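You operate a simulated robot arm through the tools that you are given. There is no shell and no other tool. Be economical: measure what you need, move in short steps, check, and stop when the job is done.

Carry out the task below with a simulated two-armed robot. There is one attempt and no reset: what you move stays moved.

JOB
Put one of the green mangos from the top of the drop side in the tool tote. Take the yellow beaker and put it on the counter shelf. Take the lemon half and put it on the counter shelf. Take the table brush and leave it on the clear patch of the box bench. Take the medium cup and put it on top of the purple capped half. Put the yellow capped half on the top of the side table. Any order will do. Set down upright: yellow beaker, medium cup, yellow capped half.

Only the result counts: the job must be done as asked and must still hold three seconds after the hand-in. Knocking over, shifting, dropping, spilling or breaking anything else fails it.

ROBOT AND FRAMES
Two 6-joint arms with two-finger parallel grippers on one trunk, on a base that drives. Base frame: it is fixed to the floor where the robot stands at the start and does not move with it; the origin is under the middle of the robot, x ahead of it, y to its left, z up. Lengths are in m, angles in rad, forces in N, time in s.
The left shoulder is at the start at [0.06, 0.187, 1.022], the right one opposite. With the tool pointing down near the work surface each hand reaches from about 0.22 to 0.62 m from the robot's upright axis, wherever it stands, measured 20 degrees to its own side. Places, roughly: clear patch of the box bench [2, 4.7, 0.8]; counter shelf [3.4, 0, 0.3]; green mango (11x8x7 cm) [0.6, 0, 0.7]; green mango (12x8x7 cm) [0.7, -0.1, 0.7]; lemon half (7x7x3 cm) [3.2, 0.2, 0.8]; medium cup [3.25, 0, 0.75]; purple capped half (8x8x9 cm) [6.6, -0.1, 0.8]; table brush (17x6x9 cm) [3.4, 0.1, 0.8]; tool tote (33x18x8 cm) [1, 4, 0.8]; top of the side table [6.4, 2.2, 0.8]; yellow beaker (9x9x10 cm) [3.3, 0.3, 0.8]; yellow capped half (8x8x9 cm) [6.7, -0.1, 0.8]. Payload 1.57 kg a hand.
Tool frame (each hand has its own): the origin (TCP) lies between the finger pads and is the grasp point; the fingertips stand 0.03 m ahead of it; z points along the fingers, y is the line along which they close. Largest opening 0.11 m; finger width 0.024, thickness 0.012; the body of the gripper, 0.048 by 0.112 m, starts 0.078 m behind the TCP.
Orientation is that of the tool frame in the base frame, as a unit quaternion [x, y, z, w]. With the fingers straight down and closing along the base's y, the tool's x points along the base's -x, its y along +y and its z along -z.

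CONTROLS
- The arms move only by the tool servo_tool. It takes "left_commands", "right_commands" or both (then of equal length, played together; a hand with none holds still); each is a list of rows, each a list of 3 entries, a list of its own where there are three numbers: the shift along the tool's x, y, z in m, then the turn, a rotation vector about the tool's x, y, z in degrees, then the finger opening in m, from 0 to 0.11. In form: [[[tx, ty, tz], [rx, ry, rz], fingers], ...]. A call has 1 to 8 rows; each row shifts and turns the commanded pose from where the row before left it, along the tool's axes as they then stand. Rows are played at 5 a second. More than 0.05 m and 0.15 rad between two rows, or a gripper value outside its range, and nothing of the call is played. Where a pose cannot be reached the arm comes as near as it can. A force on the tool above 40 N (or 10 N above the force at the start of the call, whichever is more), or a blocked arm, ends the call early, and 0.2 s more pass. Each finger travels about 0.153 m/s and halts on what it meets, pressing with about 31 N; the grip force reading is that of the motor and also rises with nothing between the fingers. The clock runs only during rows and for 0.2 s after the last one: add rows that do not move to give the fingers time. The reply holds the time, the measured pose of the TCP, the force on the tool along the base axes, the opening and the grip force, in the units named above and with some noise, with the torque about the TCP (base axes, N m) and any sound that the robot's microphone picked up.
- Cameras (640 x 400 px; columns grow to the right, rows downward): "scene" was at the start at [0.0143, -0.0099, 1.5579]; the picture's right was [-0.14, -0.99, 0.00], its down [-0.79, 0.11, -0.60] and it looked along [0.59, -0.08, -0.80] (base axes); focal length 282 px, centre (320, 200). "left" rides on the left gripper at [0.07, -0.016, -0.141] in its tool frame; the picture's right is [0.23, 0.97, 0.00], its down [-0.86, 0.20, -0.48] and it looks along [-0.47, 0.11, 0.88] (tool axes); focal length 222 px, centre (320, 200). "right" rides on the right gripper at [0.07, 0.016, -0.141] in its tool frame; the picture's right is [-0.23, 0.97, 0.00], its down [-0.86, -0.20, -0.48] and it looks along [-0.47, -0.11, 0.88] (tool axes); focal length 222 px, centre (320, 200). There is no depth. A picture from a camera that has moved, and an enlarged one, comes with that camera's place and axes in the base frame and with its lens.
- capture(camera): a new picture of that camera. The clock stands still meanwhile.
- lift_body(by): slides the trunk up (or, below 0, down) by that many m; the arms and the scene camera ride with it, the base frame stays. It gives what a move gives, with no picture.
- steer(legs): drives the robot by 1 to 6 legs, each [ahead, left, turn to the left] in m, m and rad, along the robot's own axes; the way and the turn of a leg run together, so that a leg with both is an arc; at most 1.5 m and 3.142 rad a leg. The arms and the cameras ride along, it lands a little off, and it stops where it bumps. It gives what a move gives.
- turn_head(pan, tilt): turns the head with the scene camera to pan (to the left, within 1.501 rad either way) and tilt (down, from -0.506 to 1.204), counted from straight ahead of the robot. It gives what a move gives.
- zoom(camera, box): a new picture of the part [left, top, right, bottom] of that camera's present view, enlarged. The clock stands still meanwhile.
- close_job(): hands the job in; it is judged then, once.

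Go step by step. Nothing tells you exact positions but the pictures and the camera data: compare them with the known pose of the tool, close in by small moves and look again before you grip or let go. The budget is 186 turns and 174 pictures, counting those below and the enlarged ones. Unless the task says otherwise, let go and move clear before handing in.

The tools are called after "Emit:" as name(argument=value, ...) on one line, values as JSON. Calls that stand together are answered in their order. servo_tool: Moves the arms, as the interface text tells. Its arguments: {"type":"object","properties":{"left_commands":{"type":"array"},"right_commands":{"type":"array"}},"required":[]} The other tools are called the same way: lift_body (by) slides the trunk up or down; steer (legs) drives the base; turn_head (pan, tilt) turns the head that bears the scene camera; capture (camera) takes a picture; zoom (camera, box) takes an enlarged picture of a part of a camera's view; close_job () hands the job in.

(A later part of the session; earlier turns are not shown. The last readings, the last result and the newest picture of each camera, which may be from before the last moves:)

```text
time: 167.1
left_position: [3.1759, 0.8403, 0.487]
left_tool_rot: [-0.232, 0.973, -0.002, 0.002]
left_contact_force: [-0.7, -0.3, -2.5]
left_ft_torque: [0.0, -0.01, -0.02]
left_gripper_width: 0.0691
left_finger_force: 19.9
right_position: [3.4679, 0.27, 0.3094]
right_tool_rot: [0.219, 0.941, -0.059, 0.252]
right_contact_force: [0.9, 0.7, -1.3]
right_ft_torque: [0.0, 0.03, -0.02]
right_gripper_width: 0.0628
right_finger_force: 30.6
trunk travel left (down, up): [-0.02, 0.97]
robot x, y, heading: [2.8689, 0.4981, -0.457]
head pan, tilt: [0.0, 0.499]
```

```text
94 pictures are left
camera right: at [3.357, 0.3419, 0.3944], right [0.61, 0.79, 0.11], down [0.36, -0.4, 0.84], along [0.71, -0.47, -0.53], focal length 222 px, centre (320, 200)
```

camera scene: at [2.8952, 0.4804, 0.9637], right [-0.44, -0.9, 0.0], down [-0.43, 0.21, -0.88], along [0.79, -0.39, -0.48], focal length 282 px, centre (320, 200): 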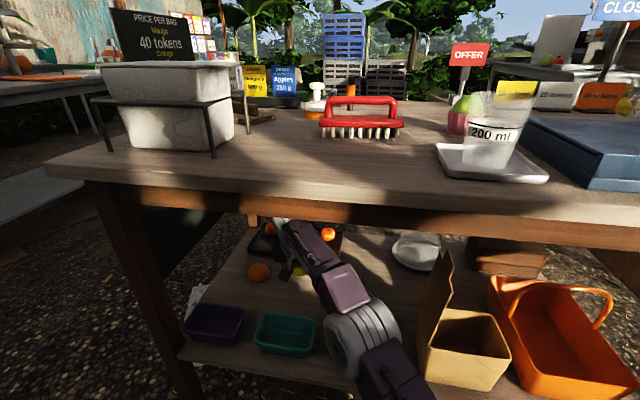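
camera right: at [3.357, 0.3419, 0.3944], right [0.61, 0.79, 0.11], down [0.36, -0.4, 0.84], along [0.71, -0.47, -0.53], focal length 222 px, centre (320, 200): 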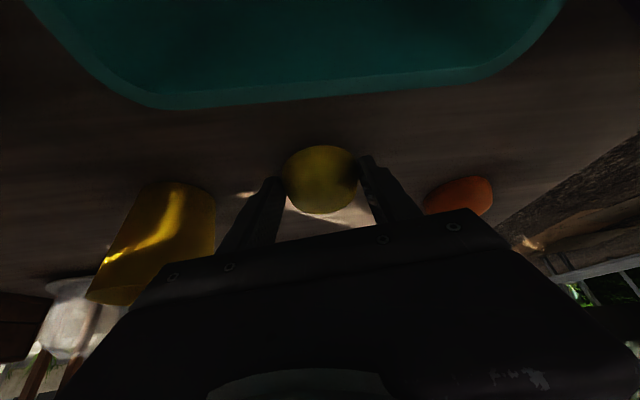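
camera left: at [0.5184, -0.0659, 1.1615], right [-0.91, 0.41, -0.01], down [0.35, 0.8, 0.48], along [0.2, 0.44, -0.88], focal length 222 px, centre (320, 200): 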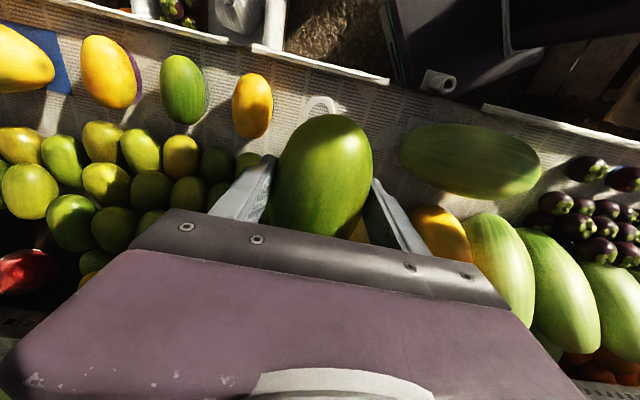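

About 1.5 cm remains by reckoning. Continuing down in small steps.

Emit:
servo_tool(right_commands=[[[0.002, 0, 0.0035], [0, 0, 0], 0.0], [[0.002, 0, 0.0035], [0, 0, 0], 0.0], [[0, 0, 0], [0, 0, 0], 0.0]])

Emit:
servo_tool(right_commands=[[[0.002, 0, 0.0035], [0, 0, 0], 0.0], [[0, 0, 0], [0, 0, 0], 0.0]])

Emit:
servo_tool(right_commands=[[[0.002, 0, 0.0035], [0, 0, 0], 0.0], [[0, 0, 0], [0, 0, 0], 0.0]])

```text
time: 167.9
left_position: [3.1743, 0.841, 0.4858]
left_tool_rot: [-0.232, 0.973, -0.002, 0.001]
left_contact_force: [-0.1, -0.7, -1.9]
left_ft_torque: [0.01, 0.01, 0.04]
left_gripper_width: 0.0691
left_finger_force: 19.9
right_position: [3.4669, 0.2687, 0.2991]
right_tool_rot: [0.219, 0.941, -0.06, 0.251]
right_contact_force: [0.0, 0.6, 0.1]
right_ft_torque: [-0.01, -0.01, -0.01]
right_gripper_width: 0.0624
right_finger_force: 31.2
trunk travel left (down, up): [-0.02, 0.97]
robot x, y, heading: [2.8623, 0.4917, -0.457]
head pan, tilt: [0.0, 0.499]
```

```text
time: 168.5
left_position: [3.1753, 0.8415, 0.486]
left_tool_rot: [-0.231, 0.973, -0.002, 0.001]
left_contact_force: [0.4, 0.7, -2.1]
left_ft_torque: [0.01, -0.02, -0.03]
left_gripper_width: 0.0689
left_finger_force: 20.1
right_position: [3.4685, 0.2686, 0.2942]
right_tool_rot: [0.219, 0.941, -0.059, 0.252]
right_contact_force: [-0.5, 0.6, -0.7]
right_ft_torque: [-0.02, 0.01, 0.0]
right_gripper_width: 0.0622
right_finger_force: 30.8
trunk travel left (down, up): [-0.02, 0.97]
robot x, y, heading: [2.8649, 0.495, -0.453]
head pan, tilt: [0.0, 0.499]
```

```text
time: 169.1
left_position: [3.1752, 0.8421, 0.4877]
left_tool_rot: [-0.232, 0.973, -0.003, 0.001]
left_contact_force: [0.6, -0.3, -2.6]
left_ft_torque: [-0.01, -0.01, 0.0]
left_gripper_width: 0.069
left_finger_force: 20.1
right_position: [3.4661, 0.2685, 0.2937]
right_tool_rot: [0.219, 0.94, -0.059, 0.254]
right_contact_force: [-0.9, -0.5, 10.4]
right_ft_torque: [0.01, 0.13, 0.02]
right_gripper_width: 0.0624
right_finger_force: 30.7
trunk travel left (down, up): [-0.02, 0.97]
robot x, y, heading: [2.8629, 0.4953, -0.457]
head pan, tilt: [0.0, 0.499]
```

Contact with the shelf at the expected height. I'll open moderately (the beaker is close) and withdraw.

Emit:
servo_tool(right_commands=[[[-0.001, 0, -0.001], [0, 0, 0], 0.07], [[0, 0, 0], [0, 0, 0], 0.085], [[0, 0, 0], [0, 0, 0], 0.09], [[0, 0, 0], [0, 0, 0], 0.09], [[0, 0, -0.02], [0, 0, 0], 0.09], [[0, 0, -0.03], [0, 0, 0], 0.09], [[0, 0, -0.04], [0, 0, 0], 0.09], [[0, 0, -0.03], [0, 0, 0], 0.09]])

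Emit:
capture(camera="right")

```text
time: 170.9
left_position: [3.1761, 0.8403, 0.4857]
left_tool_rot: [-0.232, 0.973, -0.002, 0.001]
left_contact_force: [0.2, -0.7, -3.0]
left_ft_torque: [-0.01, 0.0, 0.04]
left_gripper_width: 0.0692
left_finger_force: 20.1
right_position: [3.4131, 0.2952, 0.3973]
right_tool_rot: [0.22, 0.941, -0.06, 0.251]
right_contact_force: [0.1, -0.4, -0.1]
right_ft_torque: [-0.01, 0.0, 0.01]
right_gripper_width: 0.0902
right_finger_force: 0.0
trunk travel left (down, up): [-0.02, 0.97]
robot x, y, heading: [2.8662, 0.493, -0.462]
head pan, tilt: [0.0, 0.499]
```

```text
93 pictures are left
camera right: at [3.3027, 0.368, 0.485], right [0.61, 0.79, 0.11], down [0.36, -0.4, 0.84], along [0.71, -0.47, -0.53], focal length 222 px, centre (320, 200)
```

right: 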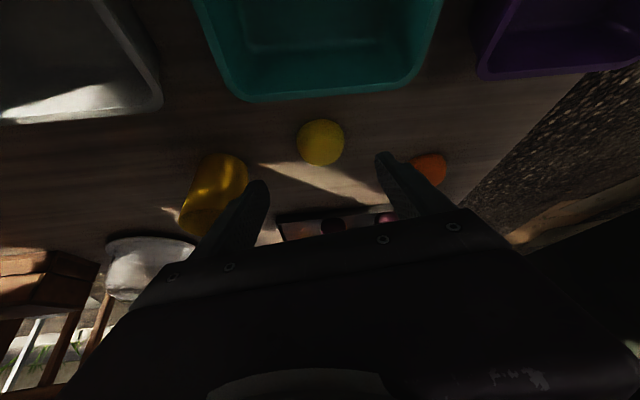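

Both items are on the shelf. I'll withdraw, back off, and raise again to fetch the brush.

Emit:
servo_tool(right_commands=[[[-0.015, 0, -0.028], [0, 0, 0], 0.09], [[0.038, 0, -0.022], [0, 0, 0], 0.09], [[0.038, 0, -0.022], [0, 0, 0], 0.09], [[0.038, 0, -0.022], [0, 0, 0], 0.09], [[0.038, 0, -0.022], [0, 0, 0], 0.09], [[0, 0, 0], [0, 0, 0], 0.09]])

Emit:
steer(legs=[[-0.1, -0.2, 0], [-0.18, 0.0, 0]])

Emit:
lift_body(by=0.35)

Emit:
lift_body(by=0.28)

Emit:
turn_head(pan=0.0, tilt=0.8)

Emit:
capture(camera="scene")

```text
time: 172.3
left_position: [3.1774, 0.8416, 0.4873]
left_tool_rot: [-0.232, 0.973, -0.003, 0.001]
left_contact_force: [-0.1, -0.6, -2.9]
left_ft_torque: [0.01, 0.02, 0.0]
left_gripper_width: 0.0691
left_finger_force: 20.5
right_position: [3.2538, 0.3725, 0.4281]
right_tool_rot: [0.22, 0.941, -0.059, 0.252]
right_contact_force: [-0.7, 0.9, 0.6]
right_ft_torque: [0.0, 0.01, 0.0]
right_gripper_width: 0.0897
right_finger_force: 0.1
trunk travel left (down, up): [-0.02, 0.97]
robot x, y, heading: [2.8701, 0.4951, -0.454]
head pan, tilt: [0.0, 0.499]
```

```text
time: 175.2
left_position: [2.8334, 0.7822, 0.486]
left_tool_rot: [-0.234, 0.972, -0.003, 0.002]
left_contact_force: [-0.1, -0.2, -2.7]
left_ft_torque: [-0.02, 0.05, -0.01]
left_gripper_width: 0.0692
left_finger_force: 19.2
right_position: [2.9148, 0.3145, 0.4274]
right_tool_rot: [0.216, 0.941, -0.059, 0.253]
right_contact_force: [-0.2, -0.6, 0.6]
right_ft_torque: [-0.02, 0.01, 0.01]
right_gripper_width: 0.0901
right_finger_force: 0.1
trunk travel left (down, up): [-0.02, 0.97]
robot x, y, heading: [2.5244, 0.4333, -0.451]
head pan, tilt: [0.0, 0.499]
```

```text
time: 178.6
left_position: [2.8338, 0.7833, 0.8368]
left_tool_rot: [-0.234, 0.972, -0.002, 0.001]
left_contact_force: [-0.2, 0.0, -3.0]
left_ft_torque: [0.0, 0.03, -0.01]
left_gripper_width: 0.0692
left_finger_force: 20.1
right_position: [2.916, 0.3158, 0.778]
right_tool_rot: [0.217, 0.941, -0.059, 0.252]
right_contact_force: [0.8, -0.8, -0.3]
right_ft_torque: [0.01, 0.01, -0.01]
right_gripper_width: 0.0901
right_finger_force: 0.1
trunk travel left (down, up): [-0.37, 0.62]
robot x, y, heading: [2.5238, 0.4345, -0.45]
head pan, tilt: [0.0, 0.499]
```

```text
time: 181.4
left_position: [2.8351, 0.7829, 1.1165]
left_tool_rot: [-0.234, 0.972, -0.003, 0.001]
left_contact_force: [-0.2, 0.5, -2.8]
left_ft_torque: [-0.03, 0.05, -0.02]
left_gripper_width: 0.0688
left_finger_force: 20.4
right_position: [2.9154, 0.3135, 1.0581]
right_tool_rot: [0.216, 0.941, -0.058, 0.253]
right_contact_force: [0.1, 0.3, -0.2]
right_ft_torque: [0.0, 0.0, -0.04]
right_gripper_width: 0.0902
right_finger_force: 0.0
trunk travel left (down, up): [-0.65, 0.34]
robot x, y, heading: [2.5252, 0.435, -0.458]
head pan, tilt: [0.0, 0.499]
```

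```text
time: 182.2
left_position: [2.834, 0.7839, 1.1153]
left_tool_rot: [-0.234, 0.972, -0.002, 0.001]
left_contact_force: [0.1, 0.0, -2.1]
left_ft_torque: [0.02, 0.03, -0.03]
left_gripper_width: 0.0691
left_finger_force: 20.1
right_position: [2.9162, 0.3152, 1.0585]
right_tool_rot: [0.216, 0.941, -0.059, 0.253]
right_contact_force: [0.0, -0.5, 0.5]
right_ft_torque: [-0.03, -0.01, 0.01]
right_gripper_width: 0.0902
right_finger_force: 0.0
trunk travel left (down, up): [-0.65, 0.34]
robot x, y, heading: [2.5248, 0.4367, -0.453]
head pan, tilt: [0.0, 0.799]
```

```text
92 pictures are left
camera scene: at [2.546, 0.4266, 1.5678], right [-0.44, -0.9, 0.0], down [-0.64, 0.31, -0.7], along [0.63, -0.31, -0.72], focal length 282 px, centre (320, 200)
```

scene: 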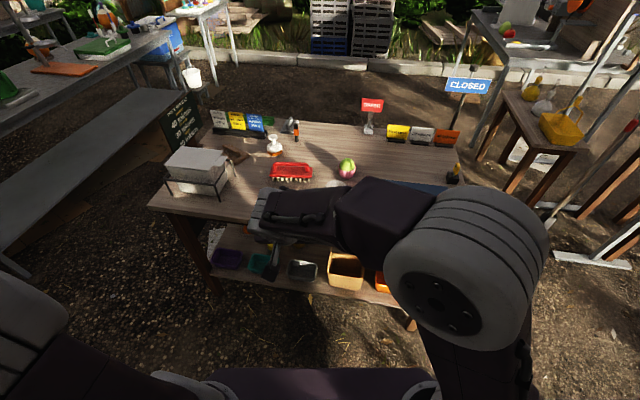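

The brush lies at about (3.372, 0.152), its length running across my view. I'll level the right tool and yaw it 90° so the fingers close across the brush.

Emit:
servo_tool(right_commands=[[[0, 0, 0], [0, 7.5, 0], 0.11], [[0, 0, 0], [0, 7.5, 0], 0.11], [[0, 0, 0], [0, 7.5, 0], 0.11], [[0, 0, 0], [0, 7.5, 0], 0.11], [[0, 0, 0], [0, 0, 8], 0.11], [[0, 0, 0], [0, 0, 8], 0.11], [[0, 0, 0], [0, 0, 8], 0.11], [[0, 0, 0], [0, 0, 8], 0.11]])

Emit:
servo_tool(right_commands=[[[0, 0, 0], [0, 0, 8], 0.11], [[0, 0, 0], [0, 0, 8], 0.11], [[0, 0, 0], [0, 0, 8], 0.11], [[0, 0, 0], [0, 0, 8], 0.11], [[0, 0, 0], [0, 0, 8], 0.11], [[0, 0, 0], [0, 0, 8], 0.11], [[0, 0, 0], [0, 0, 8], 0.11], [[0, 0, 0], [0, 0, 2], 0.11]])

Emit:
steer(legs=[[0.25, 0.05, 0], [0.066, 0.2, 0]])

Emit:
capture(camera="scene")

Emit:
capture(camera="right")

```text
time: 184.0
left_position: [2.835, 0.7831, 1.1169]
left_tool_rot: [-0.233, 0.972, -0.003, 0.001]
left_contact_force: [-0.6, 0.4, -2.2]
left_ft_torque: [0.0, 0.0, -0.01]
left_gripper_width: 0.069
left_finger_force: 20.3
right_position: [2.916, 0.3157, 1.0589]
right_tool_rot: [0.486, 0.874, 0.0, 0.0]
right_contact_force: [0.3, -0.3, 0.6]
right_ft_torque: [-0.02, 0.01, -0.02]
right_gripper_width: 0.11
right_finger_force: 0.1
trunk travel left (down, up): [-0.65, 0.34]
robot x, y, heading: [2.5278, 0.4328, -0.452]
head pan, tilt: [0.0, 0.799]
```

```text
time: 185.8
left_position: [2.8349, 0.7834, 1.1163]
left_tool_rot: [-0.233, 0.972, -0.002, 0.002]
left_contact_force: [0.2, -0.4, -2.5]
left_ft_torque: [0.01, 0.02, -0.01]
left_gripper_width: 0.0688
left_finger_force: 20.3
right_position: [2.9153, 0.3157, 1.0578]
right_tool_rot: [0.848, 0.529, 0.0, 0.0]
right_contact_force: [0.0, 0.1, 0.3]
right_ft_torque: [0.0, 0.0, 0.0]
right_gripper_width: 0.1101
right_finger_force: 0.0
trunk travel left (down, up): [-0.65, 0.34]
robot x, y, heading: [2.531, 0.4376, -0.456]
head pan, tilt: [0.0, 0.799]
```

```text
time: 188.9
left_position: [3.2247, 0.8683, 1.1166]
left_tool_rot: [-0.235, 0.972, -0.002, 0.002]
left_contact_force: [-0.1, 0.6, -3.0]
left_ft_torque: [0.0, 0.0, -0.03]
left_gripper_width: 0.0689
left_finger_force: 20.2
right_position: [3.3066, 0.4009, 1.0585]
right_tool_rot: [0.847, 0.531, 0.0, 0.0]
right_contact_force: [0.4, -0.7, -0.2]
right_ft_torque: [-0.02, -0.01, 0.01]
right_gripper_width: 0.1097
right_finger_force: 0.0
trunk travel left (down, up): [-0.65, 0.34]
robot x, y, heading: [2.916, 0.5183, -0.455]
head pan, tilt: [0.0, 0.799]
```

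```text
91 pictures are left
camera scene: at [2.9371, 0.5104, 1.5678], right [-0.43, -0.9, 0.0], down [-0.65, 0.31, -0.7], along [0.63, -0.3, -0.72], focal length 282 px, centre (320, 200)
```

scene: 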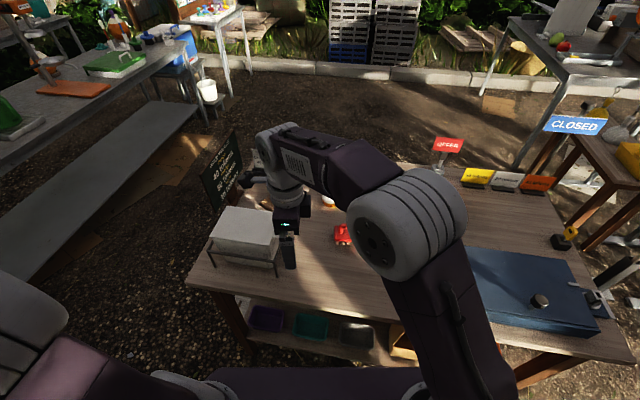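

```text
90 pictures are left
camera right: at [3.3527, 0.4565, 1.1989], right [0.78, -0.63, 0.0], down [-0.55, -0.68, 0.48], along [-0.3, -0.37, -0.88], focal length 222 px, centre (320, 200)
```

right: 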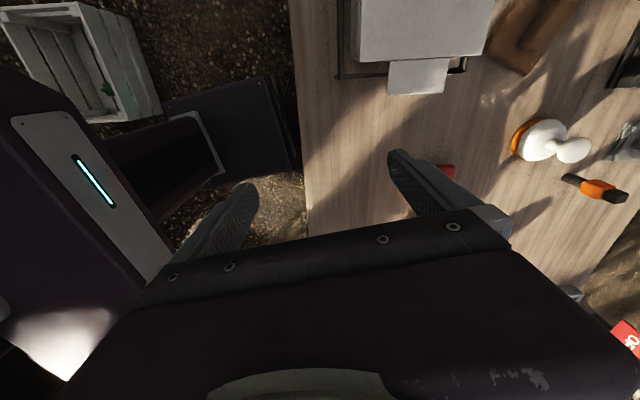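

The tool is now level with its closing line pointing ahead. I'll move over the brush at this height.

Emit:
servo_tool(right_commands=[[[-0.0325, 0.028, 0], [0, 0, 0], 0.11], [[-0.0325, 0.028, 0], [0, 0, 0], 0.11], [[-0.0325, 0.028, 0], [0, 0, 0], 0.11], [[-0.0325, 0.028, 0], [0, 0, 0], 0.11], [[-0.0325, 0.028, 0], [0, 0, 0], 0.11], [[-0.0325, 0.028, 0], [0, 0, 0], 0.11], [[0, 0, 0], [0, 0, 0], 0.11]])

Emit:
capture(camera="right")

Emit:
capture(camera="scene")

```text
time: 190.5
left_position: [3.2236, 0.8699, 1.1152]
left_tool_rot: [-0.235, 0.972, -0.003, 0.002]
left_contact_force: [-0.6, 0.2, -2.5]
left_ft_torque: [-0.01, -0.02, 0.01]
left_gripper_width: 0.0688
left_finger_force: 20.2
right_position: [3.3702, 0.155, 1.0553]
right_tool_rot: [0.847, 0.532, 0.0, 0.0]
right_contact_force: [-1.0, -0.4, -0.3]
right_ft_torque: [-0.02, -0.03, -0.04]
right_gripper_width: 0.1101
right_finger_force: 0.0
right hand out of reach, approached as far as the arm can: row 6
trunk travel left (down, up): [-0.65, 0.34]
robot x, y, heading: [2.9205, 0.5198, -0.449]
head pan, tilt: [0.0, 0.799]
```

```text
89 pictures are left
camera right: at [3.4161, 0.2109, 1.1963], right [0.78, -0.63, 0.0], down [-0.55, -0.68, 0.48], along [-0.3, -0.37, -0.88], focal length 222 px, centre (320, 200)
```

right: 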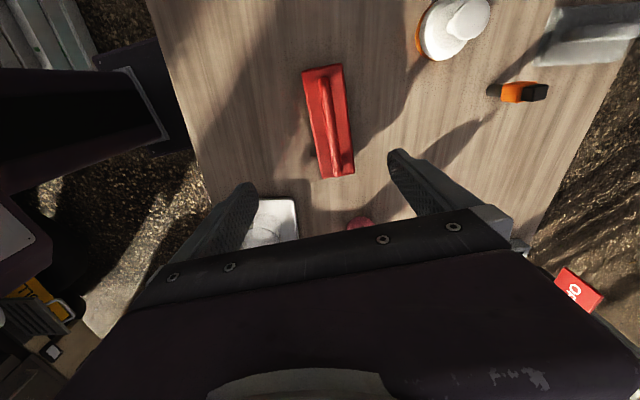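

```text
88 pictures are left
camera scene: at [2.9363, 0.5121, 1.5678], right [-0.43, -0.9, 0.0], down [-0.65, 0.31, -0.7], along [0.63, -0.3, -0.72], focal length 282 px, centre (320, 200)
```

scene: 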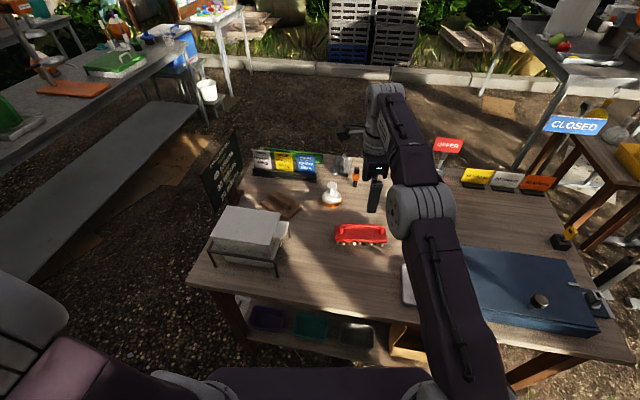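

The brush is nearly under the hand, but at the edge of reach. I'll edge 3 cm forward and come down partway.

Emit:
steer(legs=[[0.03, 0, 0]])

Emit:
servo_tool(right_commands=[[[0.005, 0, 0.03], [0, 0, 0], 0.11], [[0, 0, 0.04], [0, 0, 0], 0.11], [[0, 0, 0.03], [0, 0, 0], 0.11], [[0, 0, 0], [0, 0, 0], 0.11]])

Emit:
capture(camera="right")

Emit:
zoom(camera="scene", box=[300, 130, 460, 280])

```text
time: 191.3
left_position: [3.2494, 0.8579, 1.1167]
left_tool_rot: [-0.236, 0.972, -0.003, 0.003]
left_contact_force: [-0.8, 0.0, -1.9]
left_ft_torque: [0.02, -0.01, 0.0]
left_gripper_width: 0.0687
left_finger_force: 20.2
right_position: [3.3942, 0.1425, 1.0565]
right_tool_rot: [0.847, 0.532, 0.001, 0.002]
right_contact_force: [-1.2, -0.5, 0.8]
right_ft_torque: [-0.01, -0.05, 0.03]
right_gripper_width: 0.11
right_finger_force: 0.3
trunk travel left (down, up): [-0.65, 0.34]
robot x, y, heading: [2.9412, 0.5039, -0.454]
head pan, tilt: [0.0, 0.799]
```

```text
time: 192.3
left_position: [3.2503, 0.8558, 1.1167]
left_tool_rot: [-0.235, 0.972, -0.003, 0.002]
left_contact_force: [0.4, 0.0, -1.8]
left_ft_torque: [-0.05, 0.01, 0.01]
left_gripper_width: 0.069
left_finger_force: 20.2
right_position: [3.4005, 0.1462, 0.9562]
right_tool_rot: [0.847, 0.531, 0.0, 0.001]
right_contact_force: [-0.2, 0.0, 0.0]
right_ft_torque: [-0.02, 0.01, 0.03]
right_gripper_width: 0.1101
right_finger_force: 0.1
trunk travel left (down, up): [-0.65, 0.34]
robot x, y, heading: [2.9432, 0.5097, -0.451]
head pan, tilt: [0.0, 0.799]
```

```text
87 pictures are left
camera right: at [3.446, 0.2031, 1.0962], right [0.78, -0.63, 0.0], down [-0.55, -0.68, 0.48], along [-0.3, -0.37, -0.88], focal length 222 px, centre (320, 200)
```

right: 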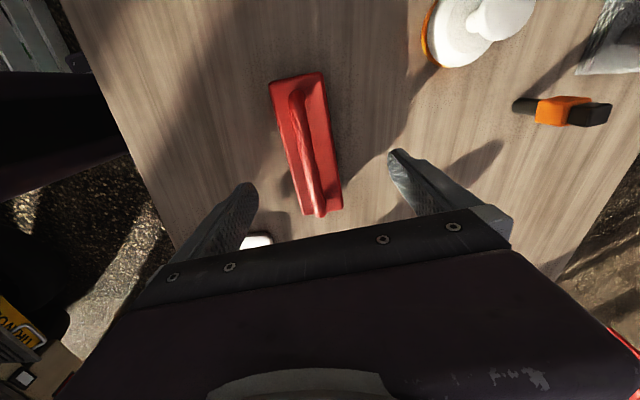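

```text
2.67 times, centred on (380, 205) of scene
camera zoom: at [2.9626, 0.4987, 1.5678], right [-0.43, -0.9, 0.0], down [-0.65, 0.31, -0.7], along [0.63, -0.3, -0.72], focal length 751 px, centre (160, 187)
```

zoom: 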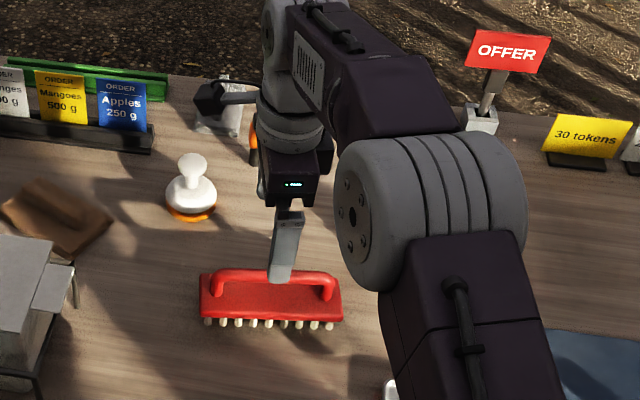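

The brush lies about 1.5 cm back of the finger midline. I'll correct, descend to z≈0.845 and close across the plate.

Emit:
servo_tool(right_commands=[[[0.01, -0.015, 0.02], [0, 0, 0], 0.11], [[0, 0, 0.03], [0, 0, 0], 0.11], [[0, 0, 0.03], [0, 0, 0], 0.11], [[0, 0, 0.03], [0, 0, 0], 0.11], [[0, 0, 0], [0, 0, 0], 0.11]])

Emit:
capture(camera="right")

Emit:
zoom(camera="scene", box=[300, 130, 460, 280])

```text
time: 193.5
left_position: [3.2512, 0.8564, 1.116]
left_tool_rot: [-0.236, 0.972, -0.003, 0.001]
left_contact_force: [-1.0, -0.2, -2.2]
left_ft_torque: [0.04, 0.03, 0.0]
left_gripper_width: 0.069
left_finger_force: 20.8
right_position: [3.3925, 0.1633, 0.8455]
right_tool_rot: [0.847, 0.532, -0.001, -0.001]
right_contact_force: [0.5, -0.2, 0.3]
right_ft_torque: [0.03, 0.01, 0.02]
right_gripper_width: 0.1098
right_finger_force: 0.0
trunk travel left (down, up): [-0.65, 0.34]
robot x, y, heading: [2.945, 0.5054, -0.449]
head pan, tilt: [0.0, 0.799]
```

```text
85 pictures are left
camera right: at [3.4375, 0.2188, 0.9853], right [0.78, -0.63, 0.0], down [-0.55, -0.68, 0.48], along [-0.3, -0.37, -0.88], focal length 222 px, centre (320, 200)
```

right: 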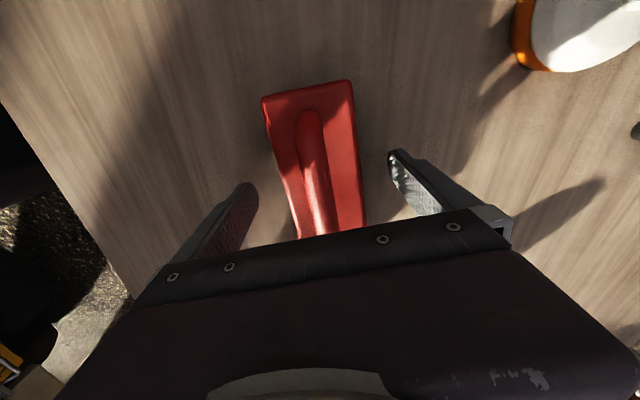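

```text
2.67 times, centred on (380, 205) of scene
camera zoom: at [2.9636, 0.498, 1.5677], right [-0.43, -0.9, 0.0], down [-0.65, 0.31, -0.7], along [0.63, -0.3, -0.72], focal length 751 px, centre (160, 187)
```

zoom: 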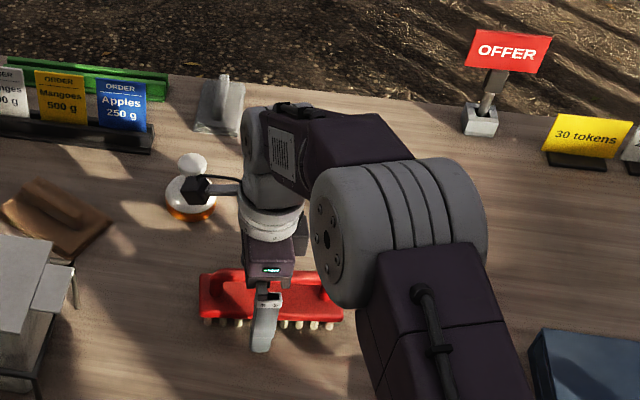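

The plate is between the fingers. Closing and lifting slightly.

Emit:
servo_tool(right_commands=[[[0, 0, 0], [0, 0, 0], 0.09], [[0, 0, 0], [0, 0, 0], 0.07], [[0, 0, 0], [0, 0, 0], 0.05], [[0, 0, 0], [0, 0, 0], 0.02], [[0, 0, 0], [0, 0, 0], 0.0], [[0, 0, 0], [0, 0, 0], 0.0]])

Emit:
servo_tool(right_commands=[[[0, 0, -0.005], [0, 0, 0], 0.0], [[0, 0, -0.01], [0, 0, 0], 0.0], [[0, 0, -0.02], [0, 0, 0], 0.0], [[0, 0, 0], [0, 0, 0], 0.0]])

Emit:
capture(camera="right")

```text
time: 194.9
left_position: [3.2516, 0.8557, 1.1172]
left_tool_rot: [-0.235, 0.972, -0.002, 0.002]
left_contact_force: [0.8, -0.1, -2.3]
left_ft_torque: [-0.03, 0.01, 0.02]
left_gripper_width: 0.0688
left_finger_force: 19.7
right_position: [3.3921, 0.1619, 0.8454]
right_tool_rot: [0.847, 0.531, 0.0, 0.0]
right_contact_force: [-0.2, 0.0, 2.0]
right_ft_torque: [0.01, -0.01, -0.1]
right_gripper_width: 0.0598
right_finger_force: 31.1
trunk travel left (down, up): [-0.65, 0.34]
robot x, y, heading: [2.9413, 0.5057, -0.45]
head pan, tilt: [0.0, 0.799]
```

```text
time: 195.9
left_position: [3.2514, 0.8562, 1.1156]
left_tool_rot: [-0.235, 0.972, -0.003, 0.001]
left_contact_force: [-0.3, -0.6, -3.2]
left_ft_torque: [-0.01, 0.03, -0.03]
left_gripper_width: 0.0688
left_finger_force: 19.9
right_position: [3.3916, 0.1614, 0.8802]
right_tool_rot: [0.847, 0.531, 0.0, 0.0]
right_contact_force: [0.4, 0.4, -0.8]
right_ft_torque: [0.02, -0.01, -0.03]
right_gripper_width: 0.0596
right_finger_force: 30.8
trunk travel left (down, up): [-0.65, 0.34]
robot x, y, heading: [2.9424, 0.5054, -0.453]
head pan, tilt: [0.0, 0.799]
```

```text
83 pictures are left
camera right: at [3.4365, 0.2178, 1.0205], right [0.78, -0.63, 0.0], down [-0.55, -0.68, 0.48], along [-0.3, -0.37, -0.88], focal length 222 px, centre (320, 200)
```

right: 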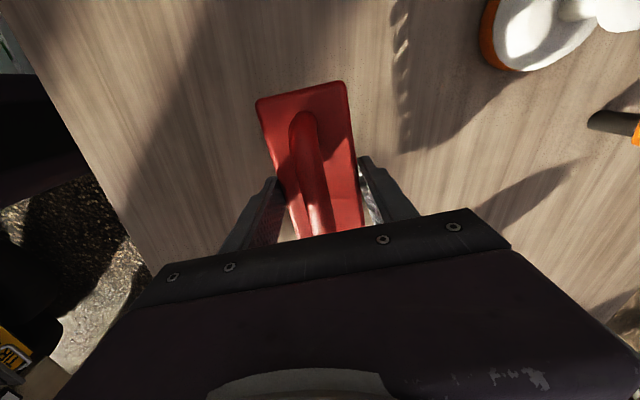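

The brush is held. I'll lift it high, step back from the counter, turn, and go out through the gap between crate and counter.

Emit:
servo_tool(right_commands=[[[0, -0.005, -0.04], [0, 0, 0], 0.0], [[0, -0.01, -0.04], [0, 0, 0], 0.0], [[0, -0.015, -0.04], [0, 0, 0], 0.0], [[0, -0.02, -0.04], [0, 0, 0], 0.0], [[0, -0.03, -0.03], [0, 0, 0], 0.0], [[0, -0.04, 0], [0, 0, 0], 0.0], [[0, 0, 0], [0, 0, 0], 0.0]])

Emit:
steer(legs=[[-0.14, -0.27, 0], [0, 0, 1.36]])

Emit:
turn_head(pan=0.0, tilt=0.6)

Emit:
capture(camera="scene")

```text
time: 197.5
left_position: [3.2536, 0.8551, 1.1157]
left_tool_rot: [-0.235, 0.972, -0.002, 0.0]
left_contact_force: [0.6, -0.4, -3.1]
left_ft_torque: [0.01, 0.02, 0.02]
left_gripper_width: 0.069
left_finger_force: 19.7
right_position: [3.2844, 0.2136, 1.0696]
right_tool_rot: [0.847, 0.531, 0.0, 0.0]
right_contact_force: [0.0, 0.2, -1.0]
right_ft_torque: [0.05, 0.0, 0.01]
right_gripper_width: 0.0595
right_finger_force: 31.1
trunk travel left (down, up): [-0.65, 0.34]
robot x, y, heading: [2.9463, 0.5092, -0.451]
head pan, tilt: [0.0, 0.799]
```

```text
time: 202.9
left_position: [2.4299, 0.7079, 1.1163]
left_tool_rot: [0.788, -0.616, 0.002, -0.002]
left_contact_force: [1.0, -0.7, -2.3]
left_ft_torque: [-0.02, -0.03, -0.02]
left_gripper_width: 0.0689
left_finger_force: 19.8
right_position: [3.0624, 0.5936, 1.0686]
right_tool_rot: [0.334, 0.943, 0.0, 0.0]
right_contact_force: [-0.5, 0.0, -0.3]
right_ft_torque: [0.03, 0.01, 0.04]
right_gripper_width: 0.0593
right_finger_force: 30.9
trunk travel left (down, up): [-0.65, 0.34]
robot x, y, heading: [2.7006, 0.3302, 0.89]
head pan, tilt: [0.0, 0.799]
```

```text
time: 203.6
left_position: [2.4299, 0.7078, 1.1162]
left_tool_rot: [0.788, -0.616, 0.002, -0.002]
left_contact_force: [-0.3, 0.2, -3.2]
left_ft_torque: [-0.01, -0.04, -0.03]
left_gripper_width: 0.0692
left_finger_force: 20.1
right_position: [3.0624, 0.5925, 1.0699]
right_tool_rot: [0.334, 0.943, 0.0, 0.001]
right_contact_force: [0.0, 0.4, -0.6]
right_ft_torque: [0.02, -0.02, -0.01]
right_gripper_width: 0.0597
right_finger_force: 31.5
trunk travel left (down, up): [-0.65, 0.34]
robot x, y, heading: [2.6995, 0.3303, 0.89]
head pan, tilt: [0.0, 0.6]
```

```text
82 pictures are left
camera scene: at [2.7184, 0.3521, 1.5846], right [0.78, -0.63, 0.0], down [-0.36, -0.44, -0.82], along [0.52, 0.64, -0.57], focal length 282 px, centre (320, 200)
```

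scene: 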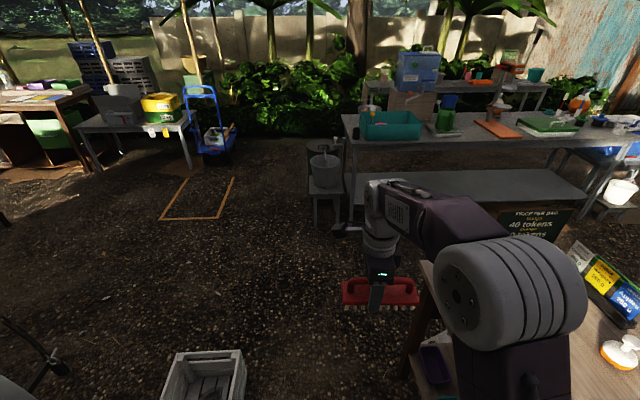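

The gap is clear, about 0.36 m on either side. I'll drive through, turn left and head to the north side of the truck.

Emit:
steer(legs=[[1.1, 0, 0], [0, 0, 1.46], [1.45, 0, 0]])

Emit:
turn_head(pan=0.0, tilt=0.4)

Emit:
capture(camera="scene")

```text
time: 219.7
left_position: [1.9756, 1.9719, 1.1164]
left_tool_rot: [0.997, 0.073, 0.0, -0.002]
left_contact_force: [-0.3, -0.7, -2.4]
left_ft_torque: [-0.03, -0.01, 0.01]
left_gripper_width: 0.0688
left_finger_force: 19.8
right_position: [2.1522, 2.589, 1.0695]
right_tool_rot: [-0.385, 0.923, 0.0, 0.0]
right_contact_force: [0.3, -0.2, -0.8]
right_ft_torque: [0.01, 0.04, 0.0]
right_gripper_width: 0.0591
right_finger_force: 31.2
trunk travel left (down, up): [-0.65, 0.34]
robot x, y, heading: [2.3827, 2.2026, 2.362]
head pan, tilt: [0.0, 0.6]
```

```text
time: 220.4
left_position: [1.9762, 1.9724, 1.1161]
left_tool_rot: [0.997, 0.073, 0.0, -0.003]
left_contact_force: [0.5, -0.2, -3.0]
left_ft_torque: [-0.02, -0.03, -0.02]
left_gripper_width: 0.0687
left_finger_force: 20.1
right_position: [2.1527, 2.5906, 1.071]
right_tool_rot: [-0.385, 0.923, 0.001, 0.0]
right_contact_force: [-0.5, -0.2, -1.1]
right_ft_torque: [-0.02, 0.02, 0.05]
right_gripper_width: 0.0594
right_finger_force: 31.2
trunk travel left (down, up): [-0.65, 0.34]
robot x, y, heading: [2.3803, 2.2064, 2.367]
head pan, tilt: [0.0, 0.4]
```

```text
81 pictures are left
camera scene: at [2.3576, 2.2271, 1.6028], right [0.7, 0.71, 0.0], down [0.28, -0.27, -0.92], along [-0.65, 0.65, -0.39], focal length 282 px, centre (320, 200)
```

scene: 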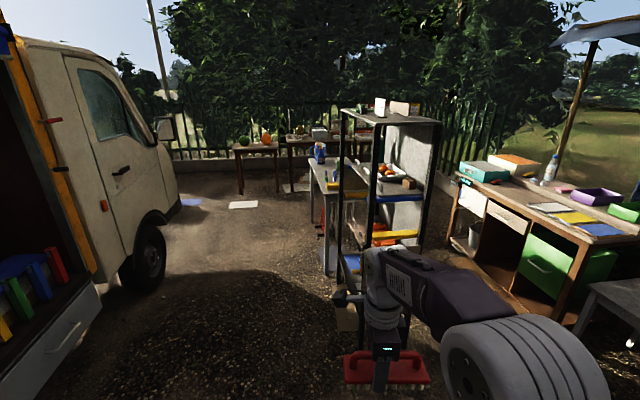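

I see the box bench on the right, and a rack with a grey bench behind it where the tote should be. I'll enlarge both.

Emit:
zoom(camera="scene", box=[220, 80, 460, 280])

Emit:
zoom(camera="scene", box=[420, 120, 640, 300])

```text
2.00 times, centred on (340, 180) of scene
camera zoom: at [2.3576, 2.2271, 1.6028], right [0.7, 0.71, 0.0], down [0.28, -0.27, -0.92], along [-0.65, 0.65, -0.39], focal length 563 px, centre (280, 240)
```

zoom: 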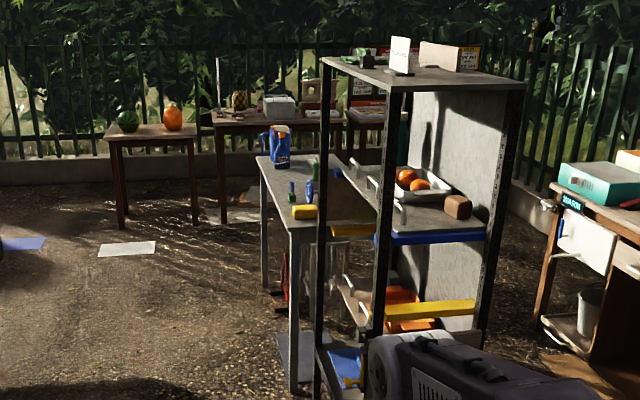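

```text
2.22 times, centred on (530, 210) of scene
camera zoom: at [2.3576, 2.2271, 1.6028], right [0.7, 0.71, 0.0], down [0.28, -0.27, -0.92], along [-0.65, 0.65, -0.39], focal length 626 px, centre (-147, 178)
```

zoom: 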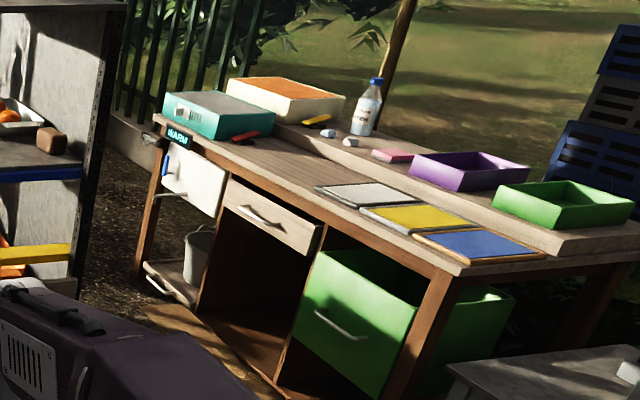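

The tote must be on the grey bench behind the rack. I'll bring the left arm in to the front and drive round to the left of the rack to see the bench.

Emit:
servo_tool(left_commands=[[[-0.005, -0.042, 0], [0, 0, 0], 0], [[-0.005, -0.042, 0], [0, 0, 0], 0], [[-0.005, -0.042, 0], [0, 0, 0], 0], [[-0.005, -0.042, 0], [0, 0, 0], 0], [[-0.005, -0.042, 0], [0, 0, 0], 0], [[-0.005, -0.042, 0], [0, 0, 0], 0]])

Emit:
steer(legs=[[0, 0, 0.3], [1.15, 0, 0], [0, 0, -0.95]])

Emit:
turn_head(pan=0.0, tilt=0.5)

Emit:
capture(camera="scene")

```text
time: 221.8
left_position: [1.9098, 2.2193, 1.116]
left_tool_rot: [0.997, 0.073, 0.0, -0.001]
left_contact_force: [0.1, 0.1, -3.2]
left_ft_torque: [-0.03, -0.01, -0.01]
left_gripper_width: 0.0688
left_finger_force: 20.3
right_position: [2.1528, 2.5917, 1.0683]
right_tool_rot: [-0.385, 0.923, -0.001, 0.001]
right_contact_force: [-0.4, 0.5, -1.0]
right_ft_torque: [0.0, -0.09, 0.02]
right_gripper_width: 0.0591
right_finger_force: 30.6
trunk travel left (down, up): [-0.65, 0.34]
robot x, y, heading: [2.3782, 2.206, 2.361]
head pan, tilt: [0.0, 0.4]
```

```text
time: 231.0
left_position: [0.988, 3.0195, 1.117]
left_tool_rot: [0.971, -0.239, 0.001, -0.003]
left_contact_force: [0.0, -0.4, -2.7]
left_ft_torque: [-0.01, -0.02, -0.02]
left_gripper_width: 0.069
left_finger_force: 20.0
right_position: [1.4031, 3.1779, 1.071]
right_tool_rot: [-0.081, 0.997, -0.001, 0.0]
right_contact_force: [0.5, 0.0, -1.1]
right_ft_torque: [0.0, 0.0, -0.04]
right_gripper_width: 0.0593
right_finger_force: 31.0
trunk travel left (down, up): [-0.65, 0.34]
robot x, y, heading: [1.3599, 2.7326, 1.733]
head pan, tilt: [0.0, 0.4]
```

```text
time: 231.7
left_position: [0.9879, 3.0202, 1.1176]
left_tool_rot: [0.971, -0.239, 0.001, -0.002]
left_contact_force: [0.1, 0.2, -2.3]
left_ft_torque: [-0.02, -0.03, 0.01]
left_gripper_width: 0.0686
left_finger_force: 20.1
right_position: [1.4033, 3.1782, 1.0703]
right_tool_rot: [-0.081, 0.997, 0.0, 0.0]
right_contact_force: [-0.5, -0.4, -1.6]
right_ft_torque: [0.02, 0.01, 0.01]
right_gripper_width: 0.0593
right_finger_force: 31.1
trunk travel left (down, up): [-0.65, 0.34]
robot x, y, heading: [1.3616, 2.7299, 1.73]
head pan, tilt: [0.0, 0.499]
```

```text
78 pictures are left
camera scene: at [1.3553, 2.763, 1.5937], right [0.99, 0.16, 0.0], down [0.08, -0.47, -0.88], along [-0.14, 0.87, -0.48], focal length 282 px, centre (320, 200)
```

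scene: 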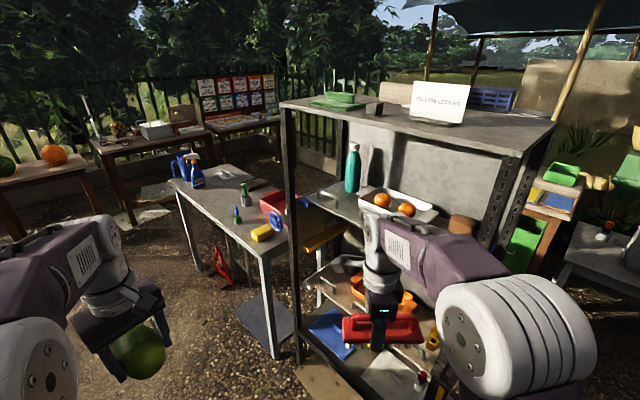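

The red tray at (280,205) on the grey bench is probably the tote. I'll enlarge it.

Emit:
zoom(camera="scene", box=[160, 140, 360, 290])

```text
2.67 times, centred on (260, 215) of scene
camera zoom: at [1.3553, 2.763, 1.5937], right [0.99, 0.16, 0.0], down [0.08, -0.47, -0.88], along [-0.14, 0.87, -0.48], focal length 751 px, centre (480, 160)
```

zoom: 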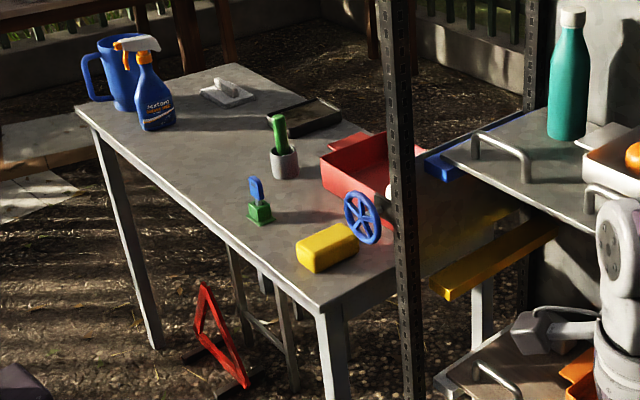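

The red tote is on the grey bench at about (1.0, 4.05), behind the rack's post; it's best reached from the west with the left arm. I'll go round in an arc well clear of the rack.

Emit:
steer(legs=[[0.19, 0.576, 0], [0, 0, -1.43], [-0.18, 0.5, 0]])

Emit:
turn_head(pan=0.35, tilt=0.65)

Emit:
capture(camera="scene")

```text
time: 241.3
left_position: [0.6903, 3.6569, 1.1167]
left_tool_rot: [-0.57, 0.822, -0.001, 0.001]
left_contact_force: [0.3, 0.1, -3.2]
left_ft_torque: [-0.04, 0.01, 0.02]
left_gripper_width: 0.0685
left_finger_force: 20.5
right_position: [0.8986, 3.2653, 1.0701]
right_tool_rot: [0.599, 0.801, 0.0, -0.001]
right_contact_force: [0.3, -0.8, -1.7]
right_ft_torque: [0.04, 0.03, -0.02]
right_gripper_width: 0.0593
right_finger_force: 31.4
trunk travel left (down, up): [-0.65, 0.34]
robot x, y, heading: [0.4494, 3.2495, 0.284]
head pan, tilt: [0.0, 0.499]
```

```text
time: 242.1
left_position: [0.6907, 3.6573, 1.1173]
left_tool_rot: [-0.569, 0.822, -0.003, 0.001]
left_contact_force: [0.0, -0.6, -2.5]
left_ft_torque: [-0.01, 0.02, 0.01]
left_gripper_width: 0.0687
left_finger_force: 20.0
right_position: [0.8998, 3.2657, 1.0711]
right_tool_rot: [0.6, 0.8, 0.0, 0.0]
right_contact_force: [-0.3, -0.7, -1.3]
right_ft_torque: [0.04, -0.02, 0.03]
right_gripper_width: 0.0593
right_finger_force: 31.3
trunk travel left (down, up): [-0.65, 0.34]
robot x, y, heading: [0.4493, 3.2526, 0.283]
head pan, tilt: [0.351, 0.649]
```

```text
76 pictures are left
camera scene: at [0.4639, 3.289, 1.5804], right [0.59, -0.8, 0.0], down [-0.49, -0.36, -0.8], along [0.64, 0.47, -0.6], focal length 282 px, centre (320, 200)
```

scene: 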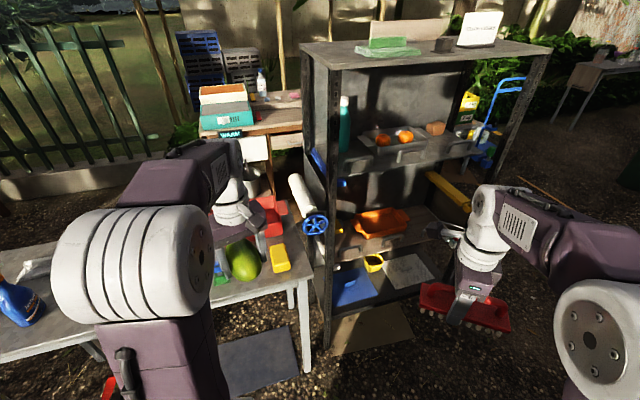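

The tote is partly behind the left hand. I'll enlarge the area.

Emit:
zoom(camera="scene", box=[190, 150, 350, 300])

Emit:
capture(camera="left")

```text
2.67 times, centred on (270, 225) of scene
camera zoom: at [0.4639, 3.289, 1.5804], right [0.59, -0.8, 0.0], down [-0.49, -0.36, -0.8], along [0.64, 0.47, -0.6], focal length 751 px, centre (453, 133)
```

zoom: 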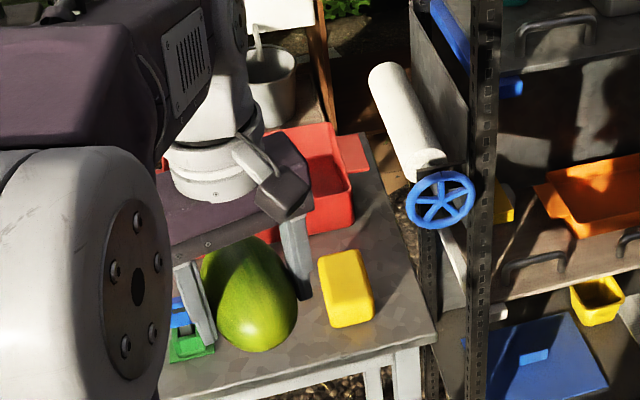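

```text
74 pictures are left
camera left: at [0.6817, 3.587, 1.2588], right [-0.99, 0.13, 0.0], down [0.11, 0.87, 0.48], along [0.07, 0.47, -0.88], focal length 222 px, centre (320, 200)
```

left: 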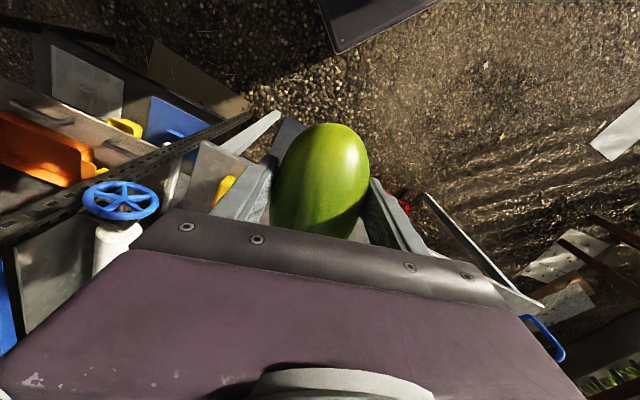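

The tote centre is near (0.95, 4.035), its long side nearly along the fingers' closing line, which suits. First I'll pull the brush hand back out of the way of the rack, then slide up to the bench.

Emit:
servo_tool(right_commands=[[[-0.028, -0.028, 0], [0, 0, 0], 0], [[-0.028, -0.028, 0], [0, 0, 0], 0], [[-0.028, -0.028, 0], [0, 0, 0], 0], [[-0.028, -0.028, 0], [0, 0, 0], 0], [[-0.028, -0.028, 0], [0, 0, 0], 0], [[-0.028, -0.028, 0], [0, 0, 0], 0], [[-0.028, -0.028, 0], [0, 0, 0], 0]])

Emit:
steer(legs=[[0.16, 0.37, 0]])

Emit:
capture(camera="scene")

```text
time: 243.7
left_position: [0.6895, 3.6573, 1.1167]
left_tool_rot: [-0.569, 0.822, -0.002, 0.002]
left_contact_force: [-0.5, -0.4, -2.8]
left_ft_torque: [-0.01, 0.04, 0.02]
left_gripper_width: 0.0688
left_finger_force: 20.3
right_position: [0.766, 3.022, 1.0703]
right_tool_rot: [0.598, 0.801, 0.0, 0.0]
right_contact_force: [-0.5, -0.5, -1.0]
right_ft_torque: [0.0, 0.0, 0.04]
right_gripper_width: 0.0594
right_finger_force: 31.2
trunk travel left (down, up): [-0.65, 0.34]
robot x, y, heading: [0.4483, 3.2505, 0.29]
head pan, tilt: [0.351, 0.649]
```

```text
time: 246.2
left_position: [0.7364, 4.0527, 1.1165]
left_tool_rot: [-0.569, 0.822, -0.002, 0.002]
left_contact_force: [0.8, -0.5, -1.8]
left_ft_torque: [-0.04, 0.01, -0.01]
left_gripper_width: 0.0688
left_finger_force: 20.5
right_position: [0.8124, 3.4176, 1.069]
right_tool_rot: [0.599, 0.801, 0.0, 0.001]
right_contact_force: [0.8, 0.5, -1.5]
right_ft_torque: [0.02, -0.01, 0.01]
right_gripper_width: 0.0593
right_finger_force: 30.8
trunk travel left (down, up): [-0.65, 0.34]
robot x, y, heading: [0.4947, 3.6494, 0.286]
head pan, tilt: [0.351, 0.649]
```

```text
73 pictures are left
camera scene: at [0.5098, 3.6837, 1.5803], right [0.59, -0.8, 0.0], down [-0.49, -0.36, -0.8], along [0.64, 0.47, -0.6], focal length 282 px, centre (320, 200)
```

scene: 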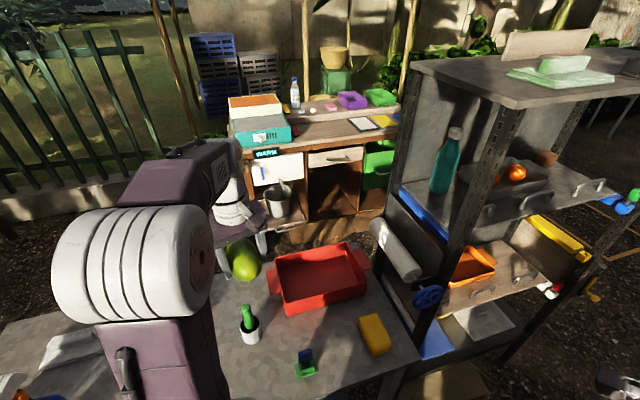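

The tote is clearly in view and empty, centred near (0.965, 4.03). I'll carry the mango over it and turn 15° to align with the tote.

Emit:
servo_tool(left_commands=[[[-0.01, -0.037, 0], [0, 0, 0], 0], [[-0.01, -0.037, 0], [0, 0, 0], 0], [[-0.01, -0.037, 0], [0, 0, 0], 0], [[-0.01, -0.037, 0], [0, 0, 0], 0], [[-0.01, -0.037, 0], [0, 0, 0], 0], [[-0.01, -0.037, 0], [0, 0, 7.5], 0], [[0, 0, 0], [0, 0, 7.5], 0], [[0, 0, 0], [0, 0, 0], 0]])

Emit:
capture(camera="scene")

Emit:
capture(camera="left")

```text
time: 248.0
left_position: [0.9561, 4.0267, 1.111]
left_tool_rot: [-0.456, 0.89, -0.002, 0.001]
left_contact_force: [-0.7, -0.7, -2.8]
left_ft_torque: [-0.03, 0.02, 0.0]
left_gripper_width: 0.0688
left_finger_force: 20.2
left hand out of reach, approached as far as the arm can: row 6
right_position: [0.812, 3.4173, 1.0701]
right_tool_rot: [0.599, 0.801, 0.0, -0.001]
right_contact_force: [-0.6, -0.4, -0.9]
right_ft_torque: [0.0, 0.01, 0.01]
right_gripper_width: 0.0596
right_finger_force: 31.2
trunk travel left (down, up): [-0.65, 0.34]
robot x, y, heading: [0.4941, 3.6465, 0.288]
head pan, tilt: [0.351, 0.649]
```

```text
72 pictures are left
camera scene: at [0.5105, 3.6844, 1.5803], right [0.6, -0.8, 0.0], down [-0.49, -0.36, -0.8], along [0.64, 0.47, -0.61], focal length 282 px, centre (320, 200)
```

scene: 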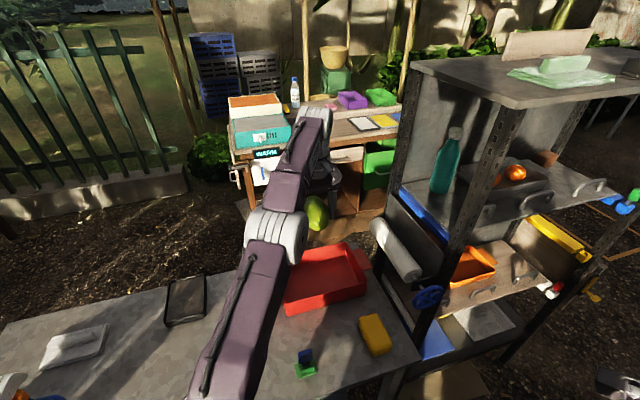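

```text
71 pictures are left
camera left: at [0.9293, 3.9602, 1.2536], right [-0.92, 0.38, 0.0], down [0.34, 0.81, 0.48], along [0.19, 0.44, -0.88], focal length 222 px, centre (320, 200)
```

left: 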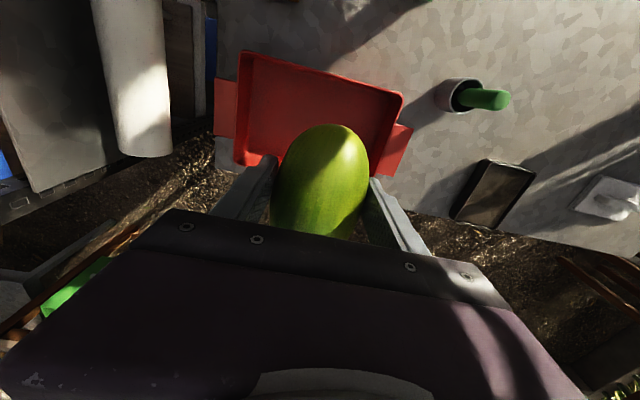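

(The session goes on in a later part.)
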